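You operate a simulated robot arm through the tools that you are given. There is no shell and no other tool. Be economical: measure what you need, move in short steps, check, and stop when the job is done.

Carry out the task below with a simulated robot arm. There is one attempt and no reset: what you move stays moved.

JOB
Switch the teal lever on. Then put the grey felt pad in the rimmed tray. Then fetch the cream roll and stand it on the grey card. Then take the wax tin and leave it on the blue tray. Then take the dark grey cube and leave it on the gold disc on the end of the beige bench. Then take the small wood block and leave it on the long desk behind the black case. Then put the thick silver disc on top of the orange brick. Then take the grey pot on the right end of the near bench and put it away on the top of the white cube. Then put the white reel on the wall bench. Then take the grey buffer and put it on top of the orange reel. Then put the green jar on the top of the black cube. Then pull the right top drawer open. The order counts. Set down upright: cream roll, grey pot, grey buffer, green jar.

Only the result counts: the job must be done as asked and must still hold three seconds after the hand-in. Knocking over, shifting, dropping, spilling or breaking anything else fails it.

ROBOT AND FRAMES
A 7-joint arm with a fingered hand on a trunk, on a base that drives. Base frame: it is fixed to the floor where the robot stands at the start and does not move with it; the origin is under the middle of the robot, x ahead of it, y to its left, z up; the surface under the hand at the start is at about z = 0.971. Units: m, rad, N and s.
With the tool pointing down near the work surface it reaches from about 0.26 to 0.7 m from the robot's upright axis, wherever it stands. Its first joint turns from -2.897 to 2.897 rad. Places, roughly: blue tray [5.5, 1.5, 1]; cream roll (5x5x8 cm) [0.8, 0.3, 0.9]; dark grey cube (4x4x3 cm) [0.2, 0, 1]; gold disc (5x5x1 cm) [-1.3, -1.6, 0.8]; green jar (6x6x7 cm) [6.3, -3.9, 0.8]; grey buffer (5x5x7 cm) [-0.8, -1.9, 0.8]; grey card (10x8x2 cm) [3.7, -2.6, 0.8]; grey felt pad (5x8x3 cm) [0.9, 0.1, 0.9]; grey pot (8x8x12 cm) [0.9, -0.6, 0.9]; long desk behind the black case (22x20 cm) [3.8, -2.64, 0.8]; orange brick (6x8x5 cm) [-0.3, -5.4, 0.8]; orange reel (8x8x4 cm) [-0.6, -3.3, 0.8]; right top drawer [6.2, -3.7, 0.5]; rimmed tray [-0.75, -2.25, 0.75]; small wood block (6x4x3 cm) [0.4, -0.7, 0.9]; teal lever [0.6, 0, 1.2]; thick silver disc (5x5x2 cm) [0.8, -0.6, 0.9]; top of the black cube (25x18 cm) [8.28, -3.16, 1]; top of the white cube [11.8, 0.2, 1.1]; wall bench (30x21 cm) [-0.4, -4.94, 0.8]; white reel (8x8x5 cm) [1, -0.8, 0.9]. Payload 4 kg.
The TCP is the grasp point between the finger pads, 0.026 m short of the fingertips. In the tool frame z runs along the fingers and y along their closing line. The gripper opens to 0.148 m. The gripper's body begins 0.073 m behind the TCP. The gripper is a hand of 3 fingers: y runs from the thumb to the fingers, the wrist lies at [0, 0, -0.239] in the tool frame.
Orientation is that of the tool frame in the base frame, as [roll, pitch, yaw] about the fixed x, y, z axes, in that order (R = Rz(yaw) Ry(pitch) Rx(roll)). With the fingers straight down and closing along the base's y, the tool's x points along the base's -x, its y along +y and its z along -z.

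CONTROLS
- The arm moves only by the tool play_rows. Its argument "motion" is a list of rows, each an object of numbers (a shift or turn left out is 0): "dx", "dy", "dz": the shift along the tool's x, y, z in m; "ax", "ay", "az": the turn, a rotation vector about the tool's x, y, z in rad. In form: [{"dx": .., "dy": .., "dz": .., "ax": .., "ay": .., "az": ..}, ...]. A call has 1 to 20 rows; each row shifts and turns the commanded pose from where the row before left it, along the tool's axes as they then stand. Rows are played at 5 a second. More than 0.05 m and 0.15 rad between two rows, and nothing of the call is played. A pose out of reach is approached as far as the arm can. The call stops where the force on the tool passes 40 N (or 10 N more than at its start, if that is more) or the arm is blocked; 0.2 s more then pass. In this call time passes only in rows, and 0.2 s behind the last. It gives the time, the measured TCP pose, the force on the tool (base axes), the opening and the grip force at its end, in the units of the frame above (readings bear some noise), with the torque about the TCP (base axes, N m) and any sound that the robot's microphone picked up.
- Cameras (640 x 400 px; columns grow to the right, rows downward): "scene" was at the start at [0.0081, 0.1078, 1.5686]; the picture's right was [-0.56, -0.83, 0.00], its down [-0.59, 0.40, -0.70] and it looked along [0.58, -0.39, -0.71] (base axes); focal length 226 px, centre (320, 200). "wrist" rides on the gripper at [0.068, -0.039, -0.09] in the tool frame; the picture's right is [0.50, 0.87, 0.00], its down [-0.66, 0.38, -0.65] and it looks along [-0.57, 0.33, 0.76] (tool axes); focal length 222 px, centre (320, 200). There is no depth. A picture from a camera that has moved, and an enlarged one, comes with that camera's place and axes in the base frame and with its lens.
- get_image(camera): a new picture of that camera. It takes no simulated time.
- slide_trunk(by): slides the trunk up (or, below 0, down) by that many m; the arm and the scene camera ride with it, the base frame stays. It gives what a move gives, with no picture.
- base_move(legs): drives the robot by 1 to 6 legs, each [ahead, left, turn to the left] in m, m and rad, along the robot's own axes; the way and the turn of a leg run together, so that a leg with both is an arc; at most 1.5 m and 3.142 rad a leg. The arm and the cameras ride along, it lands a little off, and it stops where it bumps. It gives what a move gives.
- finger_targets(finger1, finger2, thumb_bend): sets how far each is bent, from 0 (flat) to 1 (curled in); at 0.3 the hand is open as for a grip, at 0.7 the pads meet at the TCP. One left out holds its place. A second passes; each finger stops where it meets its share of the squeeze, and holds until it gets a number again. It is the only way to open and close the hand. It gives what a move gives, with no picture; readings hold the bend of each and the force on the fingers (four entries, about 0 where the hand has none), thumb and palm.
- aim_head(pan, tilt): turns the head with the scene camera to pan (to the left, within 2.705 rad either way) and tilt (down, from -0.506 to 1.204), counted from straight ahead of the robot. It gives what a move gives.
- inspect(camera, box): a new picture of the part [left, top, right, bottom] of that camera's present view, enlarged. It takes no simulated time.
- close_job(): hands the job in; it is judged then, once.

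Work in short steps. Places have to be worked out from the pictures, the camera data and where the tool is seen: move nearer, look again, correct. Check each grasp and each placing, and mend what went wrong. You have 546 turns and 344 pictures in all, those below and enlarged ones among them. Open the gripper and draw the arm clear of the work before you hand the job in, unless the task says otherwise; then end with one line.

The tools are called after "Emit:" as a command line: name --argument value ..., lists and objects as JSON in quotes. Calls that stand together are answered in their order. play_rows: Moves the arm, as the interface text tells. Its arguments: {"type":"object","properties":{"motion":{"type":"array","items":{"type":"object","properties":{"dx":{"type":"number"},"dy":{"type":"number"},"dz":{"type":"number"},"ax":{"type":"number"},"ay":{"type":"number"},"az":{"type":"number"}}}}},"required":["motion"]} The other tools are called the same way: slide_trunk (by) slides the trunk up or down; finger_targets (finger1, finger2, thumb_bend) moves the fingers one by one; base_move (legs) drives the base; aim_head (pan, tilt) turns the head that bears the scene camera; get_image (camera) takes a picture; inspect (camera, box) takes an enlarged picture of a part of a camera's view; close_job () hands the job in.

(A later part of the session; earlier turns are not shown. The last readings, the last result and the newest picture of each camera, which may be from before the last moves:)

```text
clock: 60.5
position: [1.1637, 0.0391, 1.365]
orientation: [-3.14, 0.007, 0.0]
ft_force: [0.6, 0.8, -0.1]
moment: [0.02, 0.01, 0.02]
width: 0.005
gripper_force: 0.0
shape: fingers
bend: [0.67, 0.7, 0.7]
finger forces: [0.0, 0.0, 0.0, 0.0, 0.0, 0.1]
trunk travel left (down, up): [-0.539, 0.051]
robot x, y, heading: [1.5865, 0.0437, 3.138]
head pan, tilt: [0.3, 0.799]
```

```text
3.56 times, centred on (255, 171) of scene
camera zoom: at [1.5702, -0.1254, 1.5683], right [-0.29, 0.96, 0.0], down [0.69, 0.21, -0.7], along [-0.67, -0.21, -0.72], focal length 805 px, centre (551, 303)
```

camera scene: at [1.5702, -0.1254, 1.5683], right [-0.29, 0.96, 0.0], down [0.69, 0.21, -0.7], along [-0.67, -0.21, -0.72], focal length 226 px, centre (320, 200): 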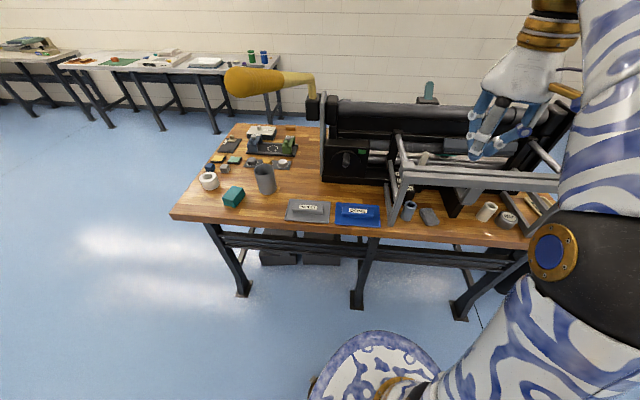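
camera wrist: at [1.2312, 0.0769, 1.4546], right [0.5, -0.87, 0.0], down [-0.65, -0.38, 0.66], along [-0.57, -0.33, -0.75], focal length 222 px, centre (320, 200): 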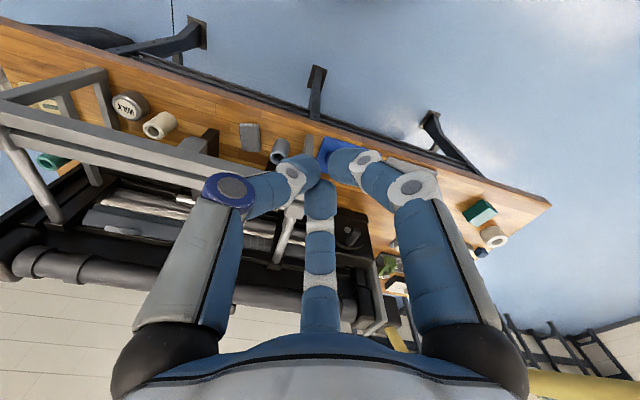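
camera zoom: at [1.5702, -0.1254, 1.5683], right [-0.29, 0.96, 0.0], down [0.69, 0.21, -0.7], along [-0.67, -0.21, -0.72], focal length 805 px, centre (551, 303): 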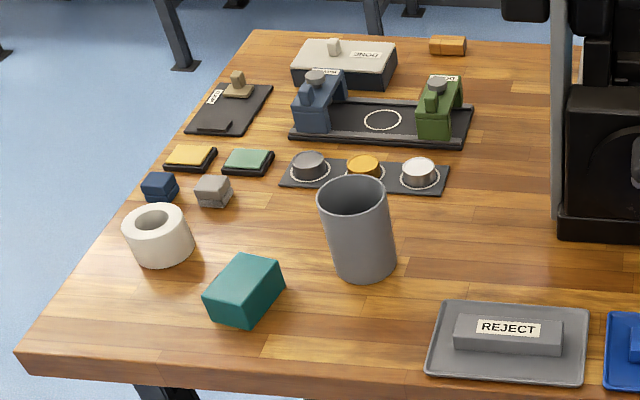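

The bench is rotated about 11° and the pad (0.909, 0.108, long axis ~21° off x) lies under the edge of a frame rail (front-bottom edge ≈ z 1.10). I need a tilted reach under it; first drive a bit closer and set the tilted orientation.

Emit:
base_move --legs '[[0.12, 0, 0]]'

Emit:
finger_targets --finger1 0.46 --finger2 0.46 --thumb_bend 0.46

Emit:
play_rows --motion '[{"dx": 0.04, "dy": -0.03, "dz": 0.04}, {"dx": 0.04, "dy": -0.03, "dz": 0.05}, {"dz": 0.05}, {"dz": 0.05}, {"az": 0.15}, {"ax": -0.0655, "ay": -0.1134}, {"ax": -0.0655, "ay": -0.1134}, {"ax": -0.0655, "ay": -0.1134}, {"ax": -0.0655, "ay": -0.1134}]'

Emit:
get_image --camera "wrist"

Emit:
get_image --camera "scene"

```text
clock: 61.8
position: [1.0433, 0.0397, 1.3652]
orientation: [-3.14, 0.007, 0.002]
ft_force: [-0.1, 0.6, -0.5]
moment: [0.02, -0.01, 0.01]
width: 0.0052
gripper_force: 0.1
shape: fingers
bend: [0.67, 0.7, 0.7]
finger forces: [0.0, 0.1, 0.0, 0.0, 0.0, 0.1]
trunk travel left (down, up): [-0.539, 0.051]
robot x, y, heading: [1.4684, 0.0484, -3.142]
head pan, tilt: [0.3, 0.799]
```

```text
clock: 62.8
position: [1.0448, 0.0388, 1.3648]
orientation: [-3.139, 0.006, 0.002]
ft_force: [0.3, 0.4, -0.2]
moment: [0.01, 0.02, 0.06]
width: 0.0747
gripper_force: 0.0
shape: fingers
bend: [0.46, 0.46, 0.46]
finger forces: [0.0, 0.0, 0.0, 0.1, 0.0, 0.0]
trunk travel left (down, up): [-0.539, 0.051]
robot x, y, heading: [1.4658, 0.0452, -3.144]
head pan, tilt: [0.3, 0.799]
```

```text
refused: row 1 steps farther than a row can; nothing moved
```

```text
309 pictures are left
camera wrist: at [1.1127, 0.0761, 1.4545], right [0.5, -0.87, 0.0], down [-0.65, -0.38, 0.66], along [-0.57, -0.33, -0.75], focal length 222 px, centre (320, 200)
```

wrist: 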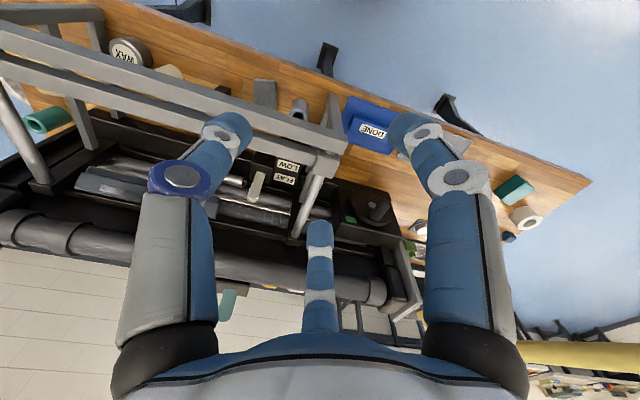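

```text
308 pictures are left
camera scene: at [1.4523, -0.1254, 1.5683], right [-0.3, 0.95, 0.0], down [0.68, 0.21, -0.7], along [-0.67, -0.21, -0.72], focal length 226 px, centre (320, 200)
```

scene: 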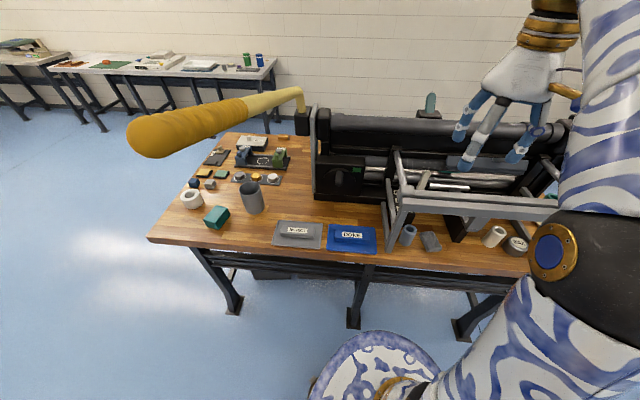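

Rows are capped at 5 cm; also I'll enter under the rail horizontally with a 40° tilt. I back up 0.1 m and set the pose in front of the bench.

Emit:
base_move --legs '[[-0.1, 0, 0]]'

Emit:
play_rows --motion '[{"dy": -0.045}, {"dy": -0.045}, {"dy": -0.045}, {"az": 0.15}, {"ax": -0.07, "ay": -0.1212}, {"ax": -0.07, "ay": -0.1212}, {"ax": -0.07, "ay": -0.1212}, {"ax": -0.07, "ay": -0.1212}, {"ax": -0.07, "ay": -0.1212}]'

Emit:
get_image --camera "wrist"

```text
clock: 63.9
position: [1.1454, 0.0392, 1.3666]
orientation: [-3.141, 0.007, 0.0]
ft_force: [0.3, -0.3, 1.0]
moment: [0.02, 0.02, -0.02]
width: 0.0749
gripper_force: 0.0
shape: fingers
bend: [0.46, 0.46, 0.46]
finger forces: [0.1, 0.0, 0.0, 0.1, 0.1, 0.1]
trunk travel left (down, up): [-0.539, 0.051]
robot x, y, heading: [1.5681, 0.044, 3.141]
head pan, tilt: [0.3, 0.799]
```

```text
clock: 65.9
position: [1.145, 0.1738, 1.3608]
orientation: [2.74, 0.601, -0.274]
ft_force: [-0.7, 0.5, 0.0]
moment: [0.01, -0.04, -0.02]
width: 0.0752
gripper_force: 0.0
shape: fingers
bend: [0.46, 0.46, 0.46]
finger forces: [0.0, 0.0, 0.1, 0.0, 0.0, 0.1]
out of reach, approached as far as the arm can: row 3
trunk travel left (down, up): [-0.539, 0.051]
robot x, y, heading: [1.5673, 0.0481, 3.142]
head pan, tilt: [0.3, 0.799]
```

```text
307 pictures are left
camera wrist: at [1.2558, 0.2156, 1.3786], right [0.36, -0.93, 0.0], down [-0.14, -0.06, 0.99], along [-0.92, -0.36, -0.15], focal length 222 px, centre (320, 200)
```

wrist: 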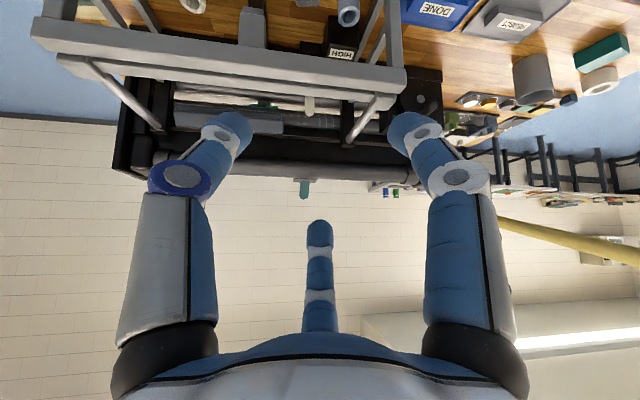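

The tilt is right (view along the pad's axis). I descend vertically in front of the bench edge.

Emit:
play_rows --motion '[{"dx": 0.0279, "dy": -0.0161, "dz": 0.0382}, {"dx": 0.0279, "dy": -0.0161, "dz": 0.0382}, {"dx": 0.0279, "dy": -0.0161, "dz": 0.0382}, {"dx": 0.0279, "dy": -0.0161, "dz": 0.0382}, {"dx": 0.0279, "dy": -0.0161, "dz": 0.0382}, {"dx": 0.0279, "dy": -0.0161, "dz": 0.0382}, {"dx": 0.0279, "dy": -0.0161, "dz": 0.0382}, {"dx": 0.0279, "dy": -0.0161, "dz": 0.0382}, {"dx": 0.0223, "dy": -0.0129, "dz": 0.0306}]'

Emit:
get_image --camera "wrist"

Emit:
get_image --camera "scene"

```text
clock: 67.9
position: [1.1432, 0.1739, 0.9513]
orientation: [2.746, 0.591, -0.267]
ft_force: [1.5, 1.9, 3.8]
moment: [-0.06, -0.12, 0.07]
width: 0.0751
gripper_force: 0.1
shape: fingers
bend: [0.46, 0.46, 0.46]
finger forces: [0.0, 0.0, 0.1, 0.1, 0.0, 0.1]
out of reach, approached as far as the arm can: row 7, 8
trunk travel left (down, up): [-0.539, 0.051]
robot x, y, heading: [1.5649, 0.0482, 3.139]
head pan, tilt: [0.3, 0.799]
```

```text
306 pictures are left
camera wrist: at [1.253, 0.2164, 0.9695], right [0.37, -0.93, 0.0], down [-0.15, -0.06, 0.99], along [-0.92, -0.36, -0.16], focal length 222 px, centre (320, 200)
```

wrist: 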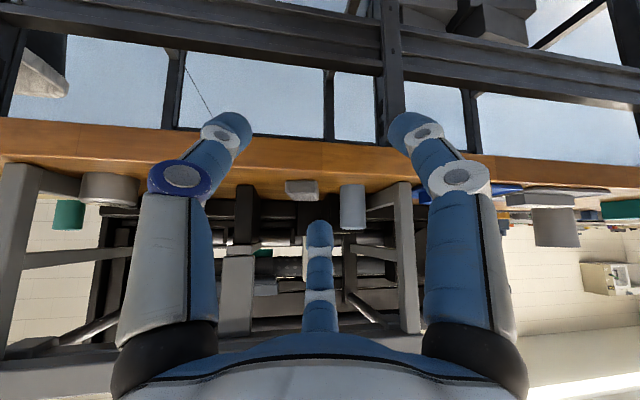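

```text
305 pictures are left
camera scene: at [1.5549, -0.1265, 1.5684], right [-0.29, 0.96, 0.0], down [0.68, 0.21, -0.7], along [-0.67, -0.2, -0.72], focal length 226 px, centre (320, 200)
```

scene: 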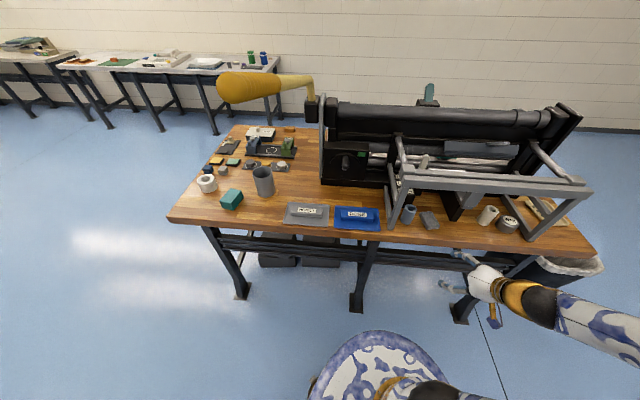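

The pad is at about column 302 straight ahead. I lower the trunk 4 cm to reach working height.

Emit:
slide_trunk --by -0.04

Emit:
play_rows --motion '[{"dx": -0.0117, "dy": -0.0202}, {"dx": -0.0331, "dy": 0.0191, "dz": 0.0322}, {"dx": -0.0331, "dy": 0.0191, "dz": 0.0322}]'

Emit:
get_image --camera "wrist"

Emit:
inspect --camera "scene" --box '[370, 170, 550, 330]'

```text
clock: 68.7
position: [1.1413, 0.177, 0.9135]
orientation: [2.741, 0.599, -0.272]
ft_force: [0.5, -0.1, 0.1]
moment: [0.01, 0.01, 0.0]
width: 0.0753
gripper_force: 0.1
shape: fingers
bend: [0.46, 0.46, 0.46]
finger forces: [0.0, 0.0, 0.1, 0.1, 0.1, 0.0]
trunk travel left (down, up): [-0.499, 0.091]
robot x, y, heading: [1.5647, 0.0465, 3.142]
head pan, tilt: [0.3, 0.799]
```

```text
clock: 69.5
position: [1.0378, 0.1622, 0.9144]
orientation: [2.745, 0.595, -0.271]
ft_force: [-0.1, -0.9, 0.2]
moment: [0.03, -0.01, 0.01]
width: 0.0752
gripper_force: 0.0
shape: fingers
bend: [0.46, 0.46, 0.46]
finger forces: [0.0, 0.0, 0.0, 0.0, 0.0, 0.0]
trunk travel left (down, up): [-0.499, 0.091]
robot x, y, heading: [1.5667, 0.0464, 3.139]
head pan, tilt: [0.3, 0.799]
```

```text
304 pictures are left
camera wrist: at [1.1471, 0.2033, 0.9326], right [0.37, -0.93, 0.0], down [-0.14, -0.06, 0.99], along [-0.92, -0.36, -0.15], focal length 222 px, centre (320, 200)
```

wrist: 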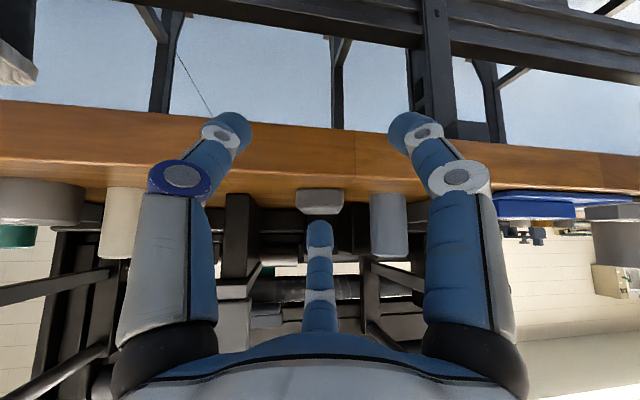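

```text
2.50 times, centred on (460, 250) of scene
camera zoom: at [1.5512, -0.1255, 1.5283], right [-0.3, 0.96, 0.0], down [0.69, 0.21, -0.7], along [-0.67, -0.21, -0.72], focal length 566 px, centre (-30, 75)
```

zoom: 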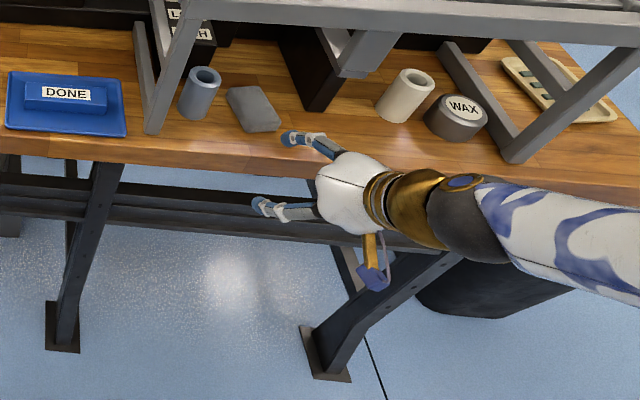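

Aligned: the pad is dead ahead between thumb and finger 1. I raise 8 mm to clear the table top with the fingertips and slide in under the rail.

Emit:
play_rows --motion '[{"dx": -0.0045, "dy": 0.0026, "dz": -0.0061}, {"dx": -0.0232, "dy": 0.0134, "dz": 0.0225}, {"dx": -0.0232, "dy": 0.0134, "dz": 0.0225}, {"dx": -0.0166, "dy": 0.0096, "dz": 0.0161}, {"dx": -0.0132, "dy": 0.0076, "dz": 0.0129}]'

Emit:
get_image --camera "wrist"

Emit:
inspect --camera "scene" --box '[370, 170, 550, 330]'

```text
clock: 70.3
position: [0.99, 0.1405, 0.9195]
orientation: [2.738, 0.574, -0.279]
ft_force: [16.9, 1.0, 1.1]
moment: [0.02, -0.63, -0.77]
width: 0.0786
gripper_force: 8.2
shape: fingers
bend: [0.46, 0.46, 0.45]
finger forces: [0.1, 0.0, 0.1, 0.1, 15.6, 0.1]
trunk travel left (down, up): [-0.499, 0.091]
robot x, y, heading: [1.571, 0.0477, 3.141]
head pan, tilt: [0.3, 0.799]
stopped in row 3: the force on the tool passed its limit at 63 N (the readings are from after the stop); the commanded pose is now the measured one
```

```text
302 pictures are left
camera wrist: at [1.0996, 0.1828, 0.9393], right [0.36, -0.93, 0.01], down [-0.16, -0.05, 0.99], along [-0.92, -0.36, -0.17], focal length 222 px, centre (320, 200)
```

wrist: 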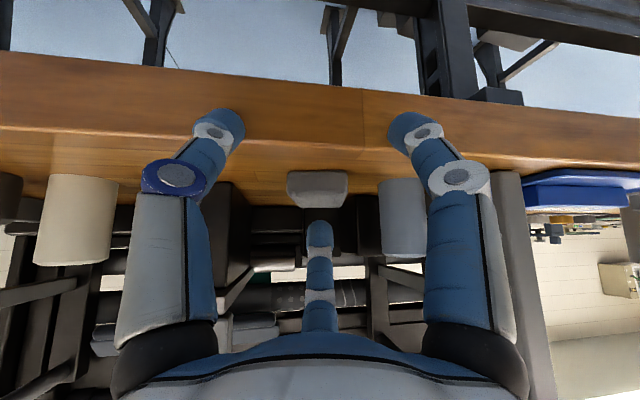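

```text
2.50 times, centred on (460, 250) of scene
camera zoom: at [1.5537, -0.1249, 1.5285], right [-0.29, 0.96, 0.0], down [0.68, 0.21, -0.7], along [-0.67, -0.2, -0.72], focal length 566 px, centre (-30, 75)
```

zoom: 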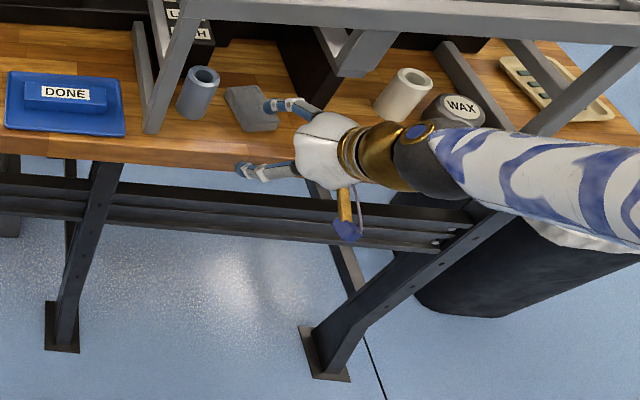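

The thumb tip met the bench edge (63 N). I back off 3 cm, raise 2.2 cm and retry.

Emit:
play_rows --motion '[{"dx": 0.0199, "dy": -0.0115, "dz": -0.0193}, {"dx": -0.0123, "dy": 0.0071, "dz": -0.0168}]'

Emit:
play_rows --motion '[{"dx": -0.0199, "dy": 0.0115, "dz": 0.0193}, {"dx": -0.0133, "dy": 0.0077, "dz": 0.0129}, {"dx": -0.0133, "dy": 0.0077, "dz": 0.0129}]'

Emit:
get_image --camera "wrist"

Emit:
inspect --camera "scene" --box '[370, 170, 550, 330]'

```text
clock: 70.9
position: [1.0144, 0.1505, 0.9418]
orientation: [2.739, 0.578, -0.278]
ft_force: [0.6, -0.3, -0.1]
moment: [0.05, -0.01, -0.02]
width: 0.0756
gripper_force: 0.1
shape: fingers
bend: [0.46, 0.46, 0.46]
finger forces: [0.0, 0.1, 0.0, 0.0, 0.1, 0.1]
trunk travel left (down, up): [-0.499, 0.091]
robot x, y, heading: [1.569, 0.0482, 3.141]
head pan, tilt: [0.3, 0.799]
```

```text
clock: 71.7
position: [0.9516, 0.1277, 0.9404]
orientation: [2.738, 0.578, -0.277]
ft_force: [0.5, 0.5, 0.1]
moment: [-0.03, 0.01, 0.01]
width: 0.0755
gripper_force: 0.1
shape: fingers
bend: [0.46, 0.46, 0.46]
finger forces: [0.1, 0.1, 0.1, 0.0, 0.0, 0.0]
trunk travel left (down, up): [-0.499, 0.091]
robot x, y, heading: [1.5706, 0.0485, 3.14]
head pan, tilt: [0.3, 0.799]
```

```text
300 pictures are left
camera wrist: at [1.0594, 0.1682, 0.9601], right [0.36, -0.93, 0.01], down [-0.16, -0.05, 0.99], along [-0.92, -0.36, -0.17], focal length 222 px, centre (320, 200)
```

wrist: 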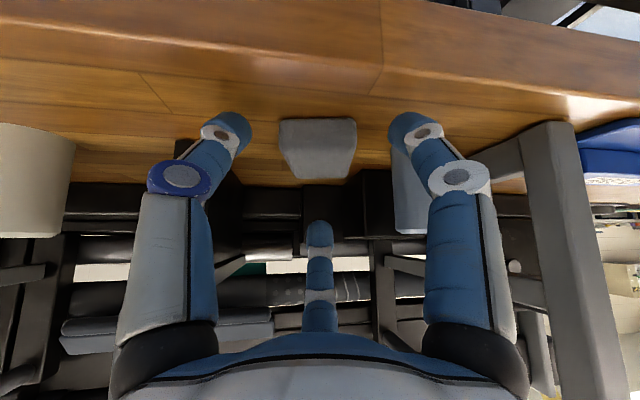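

```text
2.50 times, centred on (460, 250) of scene
camera zoom: at [1.5515, -0.1253, 1.5283], right [-0.29, 0.96, 0.0], down [0.69, 0.21, -0.7], along [-0.67, -0.21, -0.72], focal length 566 px, centre (-30, 75)
```

zoom: 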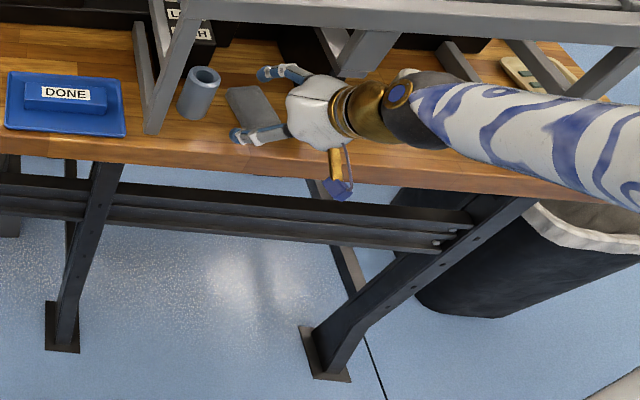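

Thumb and finger 1 bracket the pad nicely above the table. I advance 3.5 cm more, then lower gently 1.8 cm.

Emit:
play_rows --motion '[{"dx": -0.0116, "dy": 0.0067, "dz": 0.0113}, {"dx": -0.0116, "dy": 0.0067, "dz": 0.0113}, {"dx": 0.0045, "dy": -0.0026, "dz": 0.0061}, {"dx": 0.0028, "dy": -0.0016, "dz": 0.0038}, {"dx": 0.0028, "dy": -0.0016, "dz": 0.0038}]'

Emit:
get_image --camera "wrist"

```text
clock: 73.0
position: [0.914, 0.1165, 0.9293]
orientation: [2.739, 0.598, -0.281]
ft_force: [-0.9, 1.9, 17.0]
moment: [0.61, 0.23, 0.01]
width: 0.0731
gripper_force: 8.2
shape: fingers
bend: [0.46, 0.46, 0.47]
finger forces: [2.4, 0.0, 0.0, 0.1, 14.7, 0.0]
trunk travel left (down, up): [-0.499, 0.091]
robot x, y, heading: [1.5652, 0.048, 3.134]
head pan, tilt: [0.3, 0.799]
stopped in row 5: the force on the tool passed its limit at 43 N (the readings are from after the stop); the commanded pose is now the measured one
```

```text
298 pictures are left
camera wrist: at [1.0243, 0.1571, 0.9478], right [0.36, -0.93, 0.0], down [-0.14, -0.05, 0.99], along [-0.92, -0.36, -0.15], focal length 222 px, centre (320, 200)
```

wrist: 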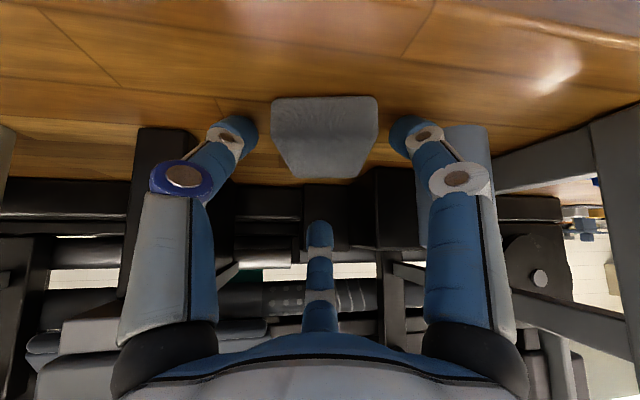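

Fingertips touch the table (top ≈ 0.88). I raise 3 mm and close thumb and finger 1 on the pad's sides.

Emit:
play_rows --motion '[{"dx": -0.0017, "dy": 0.001, "dz": -0.0023}]'

Emit:
finger_targets --finger1 0.7 --thumb_bend 0.7

Emit:
get_image --camera "wrist"

```text
clock: 73.4
position: [0.9151, 0.1146, 0.9302]
orientation: [2.739, 0.59, -0.282]
ft_force: [-4.3, 1.2, 9.2]
moment: [0.29, 0.28, 0.11]
width: 0.0727
gripper_force: 4.3
shape: fingers
bend: [0.46, 0.46, 0.47]
finger forces: [0.7, 0.1, 0.0, 0.0, 8.2, 0.0]
trunk travel left (down, up): [-0.499, 0.091]
robot x, y, heading: [1.5664, 0.0487, 3.137]
head pan, tilt: [0.3, 0.799]
```

```text
clock: 74.4
position: [0.9148, 0.116, 0.9299]
orientation: [2.74, 0.59, -0.279]
ft_force: [-0.5, 0.1, -0.4]
moment: [0.01, -0.04, 0.01]
width: 0.0452
gripper_force: 13.1
shape: fingers
bend: [0.53, 0.46, 0.63]
finger forces: [13.3, 0.0, 0.0, 0.0, 13.3, 0.1]
trunk travel left (down, up): [-0.499, 0.091]
robot x, y, heading: [1.5627, 0.0473, 3.138]
head pan, tilt: [0.3, 0.799]
```

```text
297 pictures are left
camera wrist: at [1.0248, 0.1568, 0.9486], right [0.36, -0.93, 0.0], down [-0.15, -0.05, 0.99], along [-0.92, -0.36, -0.16], focal length 222 px, centre (320, 200)
```

wrist: 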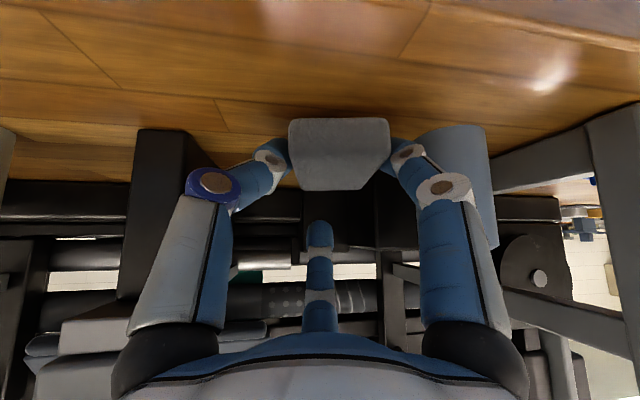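

Pad is pinched (13 N each side). I lift 2 cm and draw it straight out from under the rail.

Emit:
play_rows --motion '[{"dx": -0.0056, "dy": 0.0032, "dz": -0.0077}, {"dx": -0.0056, "dy": 0.0032, "dz": -0.0077}, {"dx": 0.0265, "dy": -0.0153, "dz": -0.0258}, {"dx": 0.0265, "dy": -0.0153, "dz": -0.0258}, {"dx": 0.0265, "dy": -0.0153, "dz": -0.0258}, {"dx": 0.0265, "dy": -0.0153, "dz": -0.0258}, {"dx": 0.0265, "dy": -0.0153, "dz": -0.0258}]'

Emit:
get_image --camera "wrist"

Emit:
inspect --camera "scene" --box '[370, 170, 550, 330]'

```text
clock: 76.0
position: [1.1019, 0.1896, 0.9504]
orientation: [2.739, 0.589, -0.278]
ft_force: [0.7, 0.3, -0.2]
moment: [0.03, 0.01, 0.0]
width: 0.0452
gripper_force: 13.8
shape: fingers
bend: [0.52, 0.46, 0.63]
finger forces: [13.2, 0.0, 0.0, 0.1, 13.2, 0.0]
trunk travel left (down, up): [-0.499, 0.091]
robot x, y, heading: [1.5691, 0.0467, 3.142]
head pan, tilt: [0.3, 0.799]
```

```text
296 pictures are left
camera wrist: at [1.2116, 0.2301, 0.968], right [0.36, -0.93, 0.0], down [-0.15, -0.05, 0.99], along [-0.92, -0.36, -0.16], focal length 222 px, centre (320, 200)
```

wrist: 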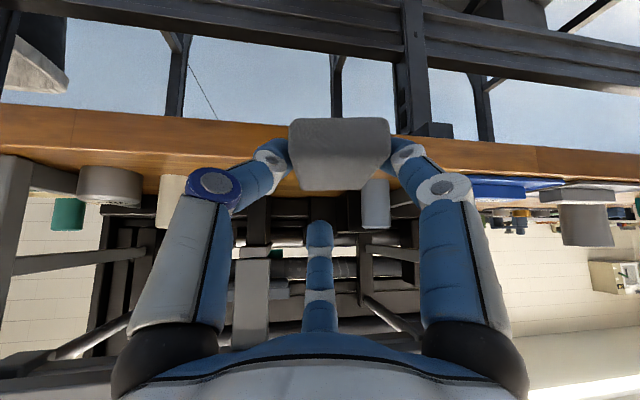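

```text
2.50 times, centred on (460, 250) of scene
camera zoom: at [1.5519, -0.125, 1.5284], right [-0.29, 0.96, 0.0], down [0.69, 0.21, -0.7], along [-0.67, -0.2, -0.72], focal length 566 px, centre (-30, 75)
```

zoom: 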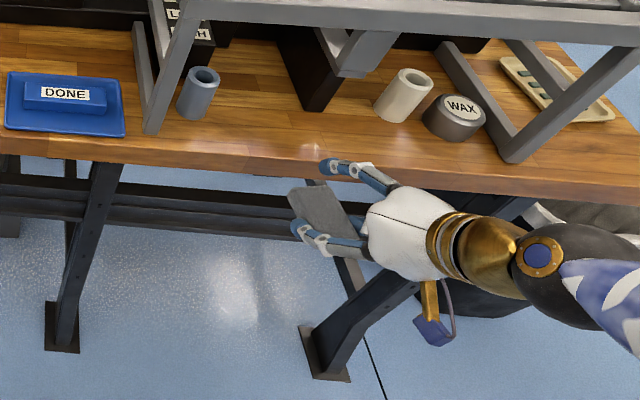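

Pad is firmly held. I back away, turn to face −y, and drive around toward the beige bench in one series, then re-check.

Emit:
base_move --legs '[[-0.2, 0, 0], [0, 0, 1.5708], [1.4, 0, 0], [0.25, 0, 0], [0, -1.4, 0], [0, -0.45, 0]]'

Emit:
aim_head --pan -0.9 --tilt 0.7

Emit:
get_image --camera "scene"

```text
clock: 98.3
position: [-0.1578, -2.0885, 0.9496]
orientation: [2.737, 0.59, 1.298]
ft_force: [-0.8, 0.2, 0.2]
moment: [0.02, 0.0, 0.01]
width: 0.0448
gripper_force: 13.1
shape: fingers
bend: [0.52, 0.46, 0.63]
finger forces: [13.0, 0.1, 0.1, 0.0, 12.9, 0.1]
trunk travel left (down, up): [-0.499, 0.091]
robot x, y, heading: [-0.0226, -1.618, -1.567]
head pan, tilt: [0.3, 0.799]
```

```text
clock: 99.7
position: [-0.1575, -2.0877, 0.949]
orientation: [2.737, 0.59, 1.297]
ft_force: [0.6, -0.2, 0.0]
moment: [0.01, -0.03, -0.01]
width: 0.0447
gripper_force: 12.8
shape: fingers
bend: [0.52, 0.46, 0.63]
finger forces: [12.9, 0.0, 0.0, 0.0, 13.0, 0.0]
trunk travel left (down, up): [-0.499, 0.091]
robot x, y, heading: [-0.0186, -1.6217, -1.566]
head pan, tilt: [-0.901, 0.7]
```

```text
294 pictures are left
camera scene: at [0.0662, -1.6111, 1.5366], right [-0.62, 0.78, 0.0], down [0.5, 0.4, -0.76], along [-0.6, -0.48, -0.64], focal length 226 px, centre (320, 200)
```

scene: 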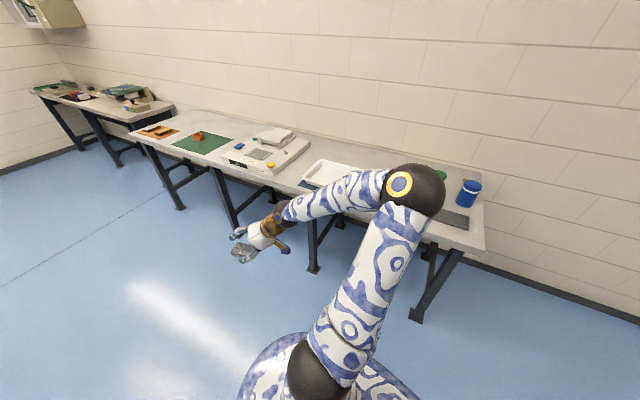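

The arm hides the tray. I raise the hand 20 cm keeping the tilt (pad stays level), drive to face the bench beside the tray, and look.

Emit:
play_rows --motion '[{"dx": -0.0275, "dy": 0.016, "dz": -0.0378}, {"dx": -0.0275, "dy": 0.016, "dz": -0.0378}, {"dx": -0.0275, "dy": 0.016, "dz": -0.0378}, {"dx": -0.0275, "dy": 0.016, "dz": -0.0378}]'

Emit:
base_move --legs '[[0.5, 0.05, 0], [0, 0, -1.37]]'

Emit:
aim_head --pan 0.3 --tilt 0.8

Emit:
get_image --camera "scene"

Emit:
get_image --camera "wrist"

```text
clock: 100.7
position: [-0.1566, -2.0883, 1.1482]
orientation: [2.738, 0.591, 1.296]
ft_force: [0.3, -0.2, 0.2]
moment: [-0.02, -0.02, -0.01]
width: 0.0447
gripper_force: 13.2
shape: fingers
bend: [0.52, 0.46, 0.63]
finger forces: [13.2, 0.0, 0.0, 0.0, 13.1, 0.1]
trunk travel left (down, up): [-0.499, 0.091]
robot x, y, heading: [-0.017, -1.618, -1.566]
head pan, tilt: [-0.901, 0.7]
```

```text
clock: 107.1
position: [-0.453, -2.081, 1.1462]
orientation: [2.739, 0.59, -0.098]
ft_force: [0.3, 0.0, 0.1]
moment: [0.0, 0.01, 0.01]
width: 0.0444
gripper_force: 12.5
shape: fingers
bend: [0.52, 0.46, 0.63]
finger forces: [12.9, 0.0, 0.0, 0.1, 12.9, 0.0]
trunk travel left (down, up): [-0.499, 0.091]
robot x, y, heading: [0.0326, -2.1364, -2.962]
head pan, tilt: [-0.901, 0.7]
```

```text
clock: 108.5
position: [-0.4538, -2.0815, 1.1468]
orientation: [2.739, 0.592, -0.1]
ft_force: [-0.7, -0.3, 0.0]
moment: [-0.03, 0.0, 0.0]
width: 0.0444
gripper_force: 13.0
shape: fingers
bend: [0.52, 0.46, 0.63]
finger forces: [12.9, 0.0, 0.0, 0.0, 12.9, 0.0]
trunk travel left (down, up): [-0.499, 0.091]
robot x, y, heading: [0.0314, -2.1327, -2.965]
head pan, tilt: [0.3, 0.799]
```

```text
293 pictures are left
camera scene: at [0.047, -2.3078, 1.5283], right [-0.46, 0.89, 0.0], down [0.64, 0.33, -0.7], along [-0.62, -0.32, -0.72], focal length 226 px, centre (320, 200)
```

scene: 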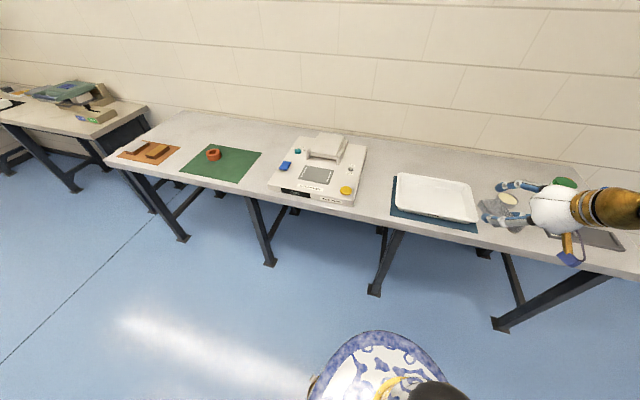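

```text
292 pictures are left
camera wrist: at [-0.3533, -2.0211, 1.1656], right [0.52, -0.85, 0.0], down [-0.14, -0.08, 0.99], along [-0.84, -0.52, -0.16], focal length 222 px, centre (320, 200)
```

wrist: 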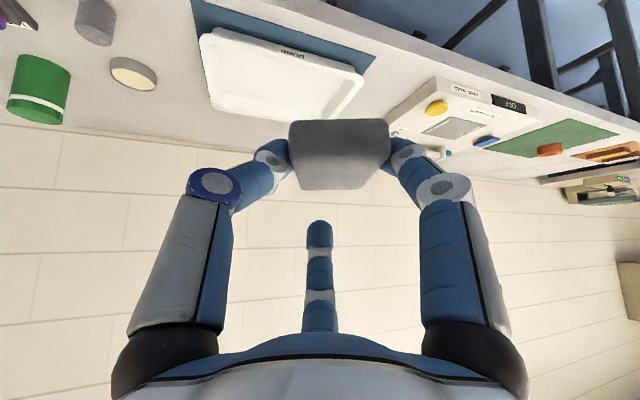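

The white rimmed tray is visible. I zoom both views to fix its position.

Emit:
inspect --camera "scene" --box '[380, 160, 540, 260]'

Emit:
inspect --camera "wrist" --box '[180, 0, 400, 138]'

```text
4.00 times, centred on (460, 210) of scene
camera zoom: at [0.047, -2.3078, 1.5283], right [-0.46, 0.89, 0.0], down [0.64, 0.33, -0.7], along [-0.62, -0.32, -0.72], focal length 906 px, centre (-240, 160)
```

zoom: 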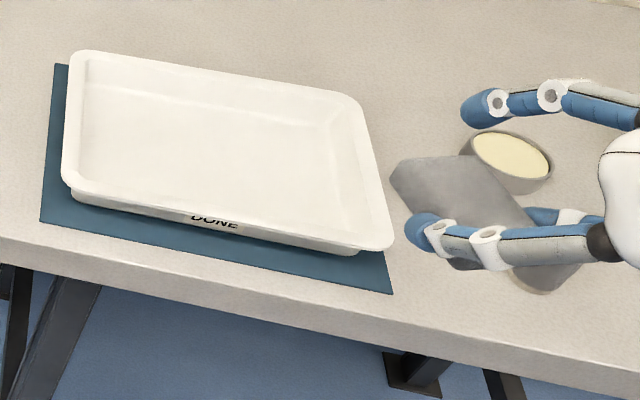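

```text
2.90 times, centred on (290, 69) of wrist
camera zoom: at [-0.3533, -2.0211, 1.1656], right [0.52, -0.85, 0.0], down [-0.14, -0.08, 0.99], along [-0.84, -0.52, -0.16], focal length 644 px, centre (407, 580)
```

zoom: 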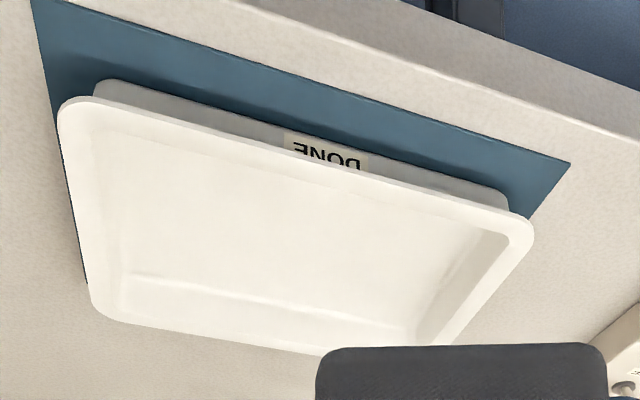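

Tray rim centre ≈ (−0.78, −2.19), rim z ≈ 0.855. I drive 0.1 m closer and bring the pad over the tray at height.

Emit:
base_move --legs '[[0.1, 0, 0]]'

Emit:
play_rows --motion '[{"dx": -0.021, "dy": -0.0364}, {"dx": -0.0306, "dy": 0.0177, "dz": 0.0297}, {"dx": -0.0306, "dy": 0.0177, "dz": 0.0297}, {"dx": -0.0306, "dy": 0.0177, "dz": 0.0297}, {"dx": -0.0306, "dy": 0.0177, "dz": 0.0297}, {"dx": -0.0306, "dy": 0.0177, "dz": 0.0297}]'

Emit:
get_image --camera "scene"

Emit:
get_image --camera "wrist"

```text
clock: 109.7
position: [-0.5523, -2.0995, 1.1465]
orientation: [2.74, 0.589, -0.097]
ft_force: [-0.4, 0.2, -0.4]
moment: [0.0, -0.05, -0.02]
width: 0.0445
gripper_force: 12.4
shape: fingers
bend: [0.52, 0.46, 0.63]
finger forces: [12.8, 0.0, 0.0, 0.0, 13.0, 0.1]
trunk travel left (down, up): [-0.499, 0.091]
robot x, y, heading: [-0.0625, -2.1549, -2.959]
head pan, tilt: [0.3, 0.799]
```

```text
clock: 111.1
position: [-0.7712, -2.187, 1.1464]
orientation: [2.74, 0.589, -0.099]
ft_force: [0.3, -0.4, -0.2]
moment: [0.0, -0.03, -0.02]
width: 0.0443
gripper_force: 12.7
shape: fingers
bend: [0.52, 0.46, 0.63]
finger forces: [12.8, 0.0, 0.0, 0.0, 12.8, 0.1]
trunk travel left (down, up): [-0.499, 0.091]
robot x, y, heading: [-0.0685, -2.1575, -2.962]
head pan, tilt: [0.3, 0.799]
```

```text
289 pictures are left
camera scene: at [-0.0522, -2.3262, 1.5283], right [-0.46, 0.89, 0.0], down [0.64, 0.33, -0.7], along [-0.62, -0.32, -0.72], focal length 226 px, centre (320, 200)
```

scene: 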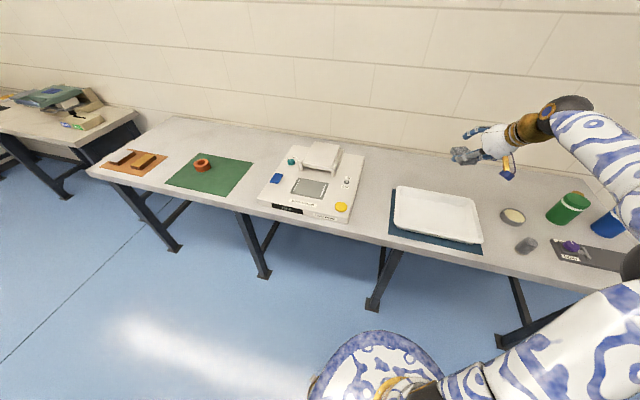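

```text
288 pictures are left
camera wrist: at [-0.6704, -2.1264, 1.1657], right [0.52, -0.85, 0.0], down [-0.14, -0.08, 0.99], along [-0.84, -0.52, -0.16], focal length 222 px, centre (320, 200)
```

wrist: 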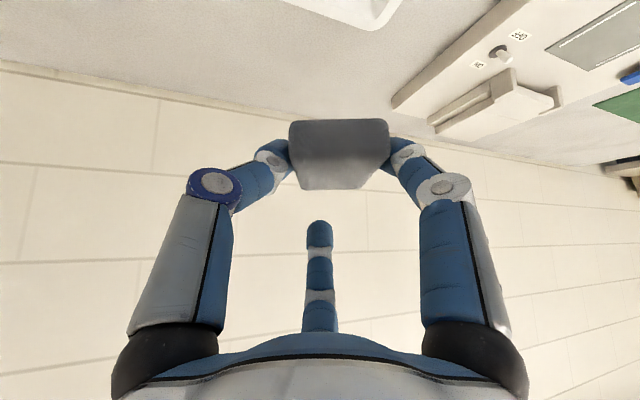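

Over the tray. I descend 25 cm and then look before the last few centimetres.

Emit:
play_rows --motion '[{"dx": 0.0275, "dy": -0.016, "dz": 0.0378}, {"dx": 0.0275, "dy": -0.016, "dz": 0.0378}, {"dx": 0.0275, "dy": -0.016, "dz": 0.0378}, {"dx": 0.0275, "dy": -0.016, "dz": 0.0378}, {"dx": 0.0165, "dy": -0.0096, "dz": 0.0227}]'

Emit:
inspect --camera "scene" --box '[380, 150, 540, 260]'

Emit:
get_image --camera "wrist"

```text
clock: 112.3
position: [-0.7704, -2.1872, 0.9219]
orientation: [2.739, 0.589, -0.098]
ft_force: [-0.3, -0.5, 0.4]
moment: [-0.02, 0.0, -0.02]
width: 0.0444
gripper_force: 12.7
shape: fingers
bend: [0.52, 0.46, 0.63]
finger forces: [12.8, 0.1, 0.0, 0.0, 12.8, 0.0]
trunk travel left (down, up): [-0.499, 0.091]
robot x, y, heading: [-0.0643, -2.1517, -2.962]
head pan, tilt: [0.3, 0.799]
```

```text
3.64 times, centred on (460, 205) of scene
camera zoom: at [-0.0519, -2.3258, 1.5284], right [-0.46, 0.89, 0.0], down [0.64, 0.33, -0.7], along [-0.62, -0.32, -0.72], focal length 824 px, centre (-189, 182)
```

zoom: 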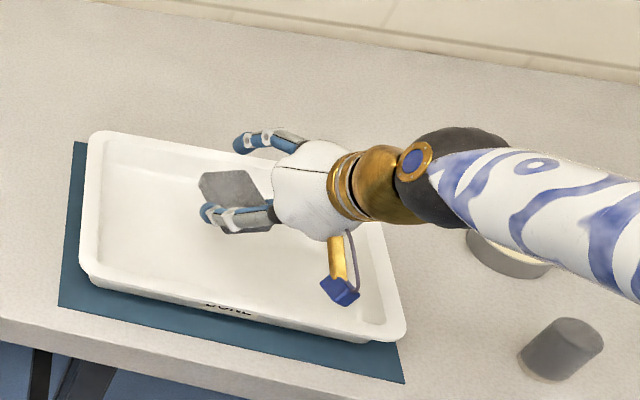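

```text
286 pictures are left
camera wrist: at [-0.6706, -2.1256, 0.9396], right [0.52, -0.85, 0.0], down [-0.14, -0.08, 0.99], along [-0.84, -0.52, -0.16], focal length 222 px, centre (320, 200)
```

wrist: 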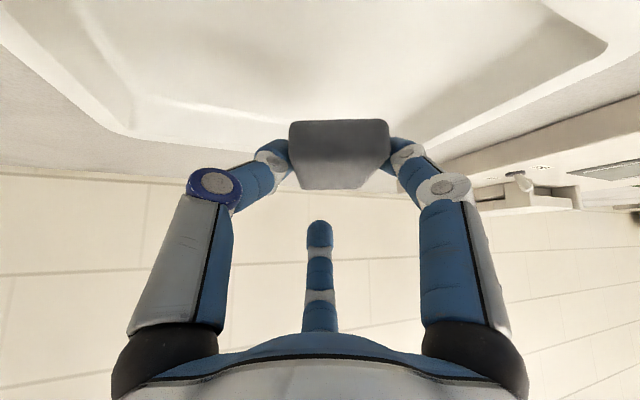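

Pad is over the tray interior. I lower in 8–10 mm steps until contact.

Emit:
play_rows --motion '[{"dx": 0.0056, "dy": -0.0032, "dz": 0.0077}, {"dx": 0.0056, "dy": -0.0032, "dz": 0.0077}, {"dx": 0.0056, "dy": -0.0032, "dz": 0.0077}, {"dx": 0.0045, "dy": -0.0026, "dz": 0.0061}]'

Emit:
inspect --camera "scene" --box '[380, 150, 540, 260]'

```text
clock: 113.3
position: [-0.7701, -2.185, 0.8824]
orientation: [2.741, 0.588, -0.098]
ft_force: [0.6, 0.5, 0.5]
moment: [-0.04, -0.01, 0.02]
width: 0.0445
gripper_force: 12.3
shape: fingers
bend: [0.52, 0.46, 0.63]
finger forces: [12.8, 0.1, 0.0, 0.1, 12.8, 0.0]
trunk travel left (down, up): [-0.499, 0.091]
robot x, y, heading: [-0.066, -2.1531, -2.963]
head pan, tilt: [0.3, 0.799]
```

```text
3.64 times, centred on (460, 205) of scene
camera zoom: at [-0.0518, -2.3258, 1.5283], right [-0.46, 0.89, 0.0], down [0.64, 0.33, -0.7], along [-0.62, -0.32, -0.72], focal length 824 px, centre (-189, 182)
```

zoom: 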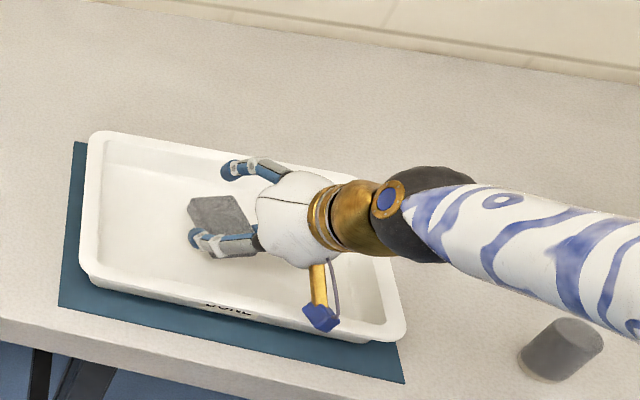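

No contact yet; continue lowering in 5 mm steps, watching the force.

Emit:
play_rows --motion '[{"dx": 0.0028, "dy": -0.0016, "dz": 0.0038}, {"dx": 0.0028, "dy": -0.0016, "dz": 0.0038}]'

Emit:
play_rows --motion '[{"dx": 0.0028, "dy": -0.0016, "dz": 0.0038}]'

Emit:
get_image --camera "wrist"

```text
clock: 113.9
position: [-0.7717, -2.1857, 0.871]
orientation: [2.741, 0.59, -0.097]
ft_force: [-0.1, 0.9, -0.1]
moment: [0.02, 0.02, 0.0]
width: 0.0446
gripper_force: 12.6
shape: fingers
bend: [0.52, 0.46, 0.63]
finger forces: [12.8, 0.0, 0.1, 0.1, 12.8, 0.0]
trunk travel left (down, up): [-0.499, 0.091]
robot x, y, heading: [-0.0659, -2.1564, -2.963]
head pan, tilt: [0.3, 0.799]
```

```text
clock: 114.3
position: [-0.7706, -2.1846, 0.8658]
orientation: [2.74, 0.59, -0.097]
ft_force: [-0.3, -0.4, -0.9]
moment: [-0.01, 0.05, 0.01]
width: 0.0444
gripper_force: 12.5
shape: fingers
bend: [0.52, 0.46, 0.63]
finger forces: [12.9, 0.0, 0.0, 0.1, 12.9, 0.0]
trunk travel left (down, up): [-0.499, 0.091]
robot x, y, heading: [-0.0652, -2.152, -2.966]
head pan, tilt: [0.3, 0.799]
```

```text
284 pictures are left
camera wrist: at [-0.6707, -2.1249, 0.8842], right [0.52, -0.85, 0.0], down [-0.14, -0.08, 0.99], along [-0.84, -0.52, -0.16], focal length 222 px, centre (320, 200)
```

wrist: 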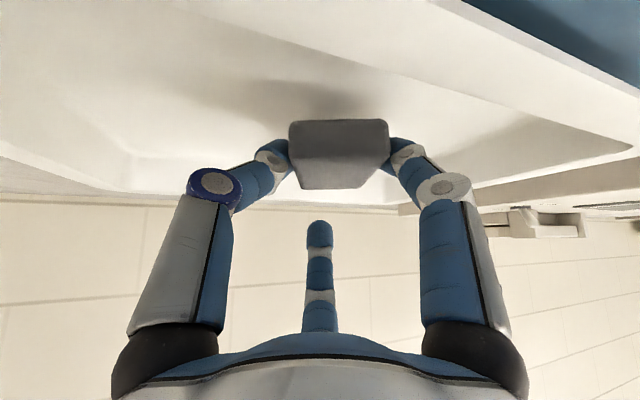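

The wrist camera hangs over the near rim, so I shift 2 cm further in before lowering more.

Emit:
play_rows --motion '[{"dx": -0.0132, "dy": 0.0077, "dz": 0.0129}, {"dx": 0.0028, "dy": -0.0016, "dz": 0.0038}]'

Emit:
play_rows --motion '[{"dx": 0.0028, "dy": -0.0016, "dz": 0.0038}]'

Emit:
inspect --camera "scene" --box '[390, 170, 510, 245]'

Emit:
get_image --camera "wrist"

```text
clock: 114.9
position: [-0.7882, -2.1959, 0.8617]
orientation: [2.741, 0.59, -0.098]
ft_force: [0.3, 0.0, 0.0]
moment: [0.03, 0.01, 0.0]
width: 0.0442
gripper_force: 12.8
shape: fingers
bend: [0.52, 0.46, 0.63]
finger forces: [12.8, 0.0, 0.0, 0.1, 12.9, 0.1]
trunk travel left (down, up): [-0.499, 0.091]
robot x, y, heading: [-0.069, -2.1519, -2.961]
head pan, tilt: [0.3, 0.799]
```

```text
clock: 115.3
position: [-0.7889, -2.1971, 0.8571]
orientation: [2.74, 0.591, -0.099]
ft_force: [0.1, -0.4, 0.9]
moment: [0.04, 0.01, 0.02]
width: 0.0441
gripper_force: 12.7
shape: fingers
bend: [0.52, 0.46, 0.63]
finger forces: [12.8, 0.1, 0.0, 0.0, 12.8, 0.0]
trunk travel left (down, up): [-0.499, 0.091]
robot x, y, heading: [-0.066, -2.1506, -2.962]
head pan, tilt: [0.3, 0.799]
```

```text
5.33 times, centred on (450, 208) of scene
camera zoom: at [-0.0518, -2.3258, 1.5283], right [-0.46, 0.89, 0.0], down [0.64, 0.33, -0.7], along [-0.62, -0.32, -0.72], focal length 1208 px, centre (-373, 160)
```

zoom: 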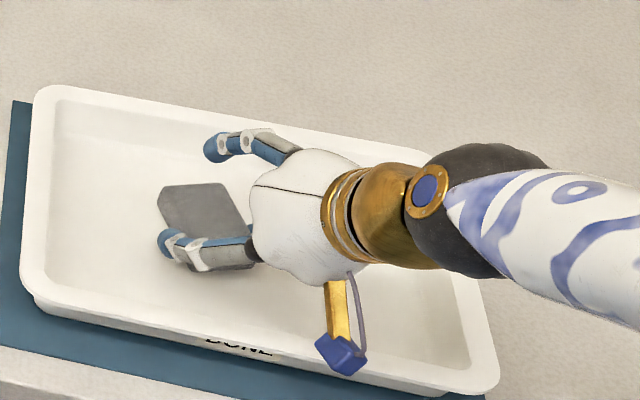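

```text
282 pictures are left
camera wrist: at [-0.688, -2.1362, 0.8749], right [0.52, -0.85, 0.0], down [-0.14, -0.08, 0.99], along [-0.84, -0.52, -0.16], focal length 222 px, centre (320, 200)
```

wrist: 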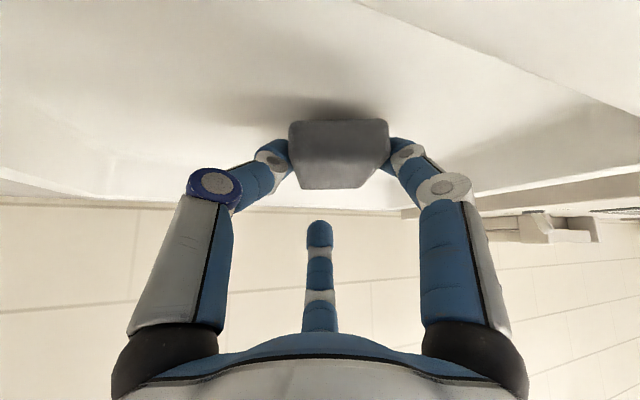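

Shadow gap is shrinking. Another 1 cm in and lower in 4 mm steps.

Emit:
play_rows --motion '[{"dx": -0.0066, "dy": 0.0038, "dz": 0.0064}, {"dx": 0.0022, "dy": -0.0013, "dz": 0.0031}]'

Emit:
play_rows --motion '[{"dx": 0.0022, "dy": -0.0013, "dz": 0.0031}]'

Emit:
play_rows --motion '[{"dx": 0.0022, "dy": -0.0013, "dz": 0.0031}]'

Emit:
get_image --camera "wrist"

```text
clock: 115.9
position: [-0.7979, -2.2014, 0.8531]
orientation: [2.739, 0.589, -0.099]
ft_force: [-0.7, 0.0, -0.5]
moment: [0.0, -0.01, -0.04]
width: 0.0442
gripper_force: 13.1
shape: fingers
bend: [0.52, 0.46, 0.63]
finger forces: [12.8, 0.0, 0.0, 0.0, 12.8, 0.1]
trunk travel left (down, up): [-0.499, 0.091]
robot x, y, heading: [-0.0653, -2.1528, -2.959]
head pan, tilt: [0.3, 0.799]
```

```text
clock: 116.3
position: [-0.7967, -2.2012, 0.8495]
orientation: [2.74, 0.591, -0.097]
ft_force: [0.1, -0.1, -0.1]
moment: [0.01, -0.02, 0.0]
width: 0.0442
gripper_force: 12.7
shape: fingers
bend: [0.52, 0.46, 0.63]
finger forces: [12.8, 0.1, 0.0, 0.0, 12.8, 0.0]
trunk travel left (down, up): [-0.499, 0.091]
robot x, y, heading: [-0.0667, -2.1525, -2.958]
head pan, tilt: [0.3, 0.799]
```

```text
clock: 116.7
position: [-0.7973, -2.2027, 0.8452]
orientation: [2.738, 0.589, -0.099]
ft_force: [0.6, 0.5, 1.8]
moment: [-0.06, -0.05, 0.01]
width: 0.0446
gripper_force: 12.8
shape: fingers
bend: [0.53, 0.46, 0.63]
finger forces: [12.5, 0.0, 0.0, 0.0, 12.8, 0.1]
trunk travel left (down, up): [-0.499, 0.091]
robot x, y, heading: [-0.0654, -2.1509, -2.961]
head pan, tilt: [0.3, 0.799]
```

```text
281 pictures are left
camera wrist: at [-0.6966, -2.1412, 0.8633], right [0.52, -0.85, 0.0], down [-0.14, -0.08, 0.99], along [-0.84, -0.52, -0.16], focal length 222 px, centre (320, 200)
```

wrist: 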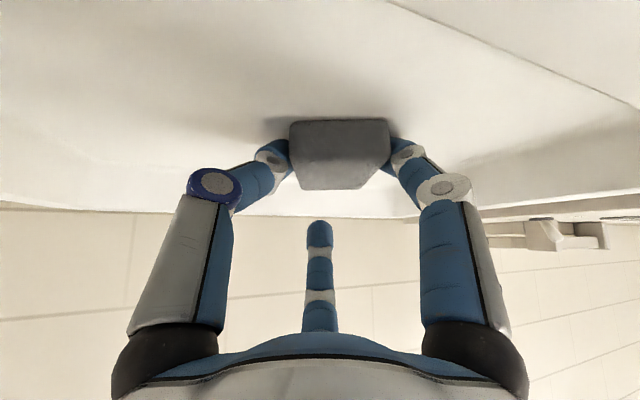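

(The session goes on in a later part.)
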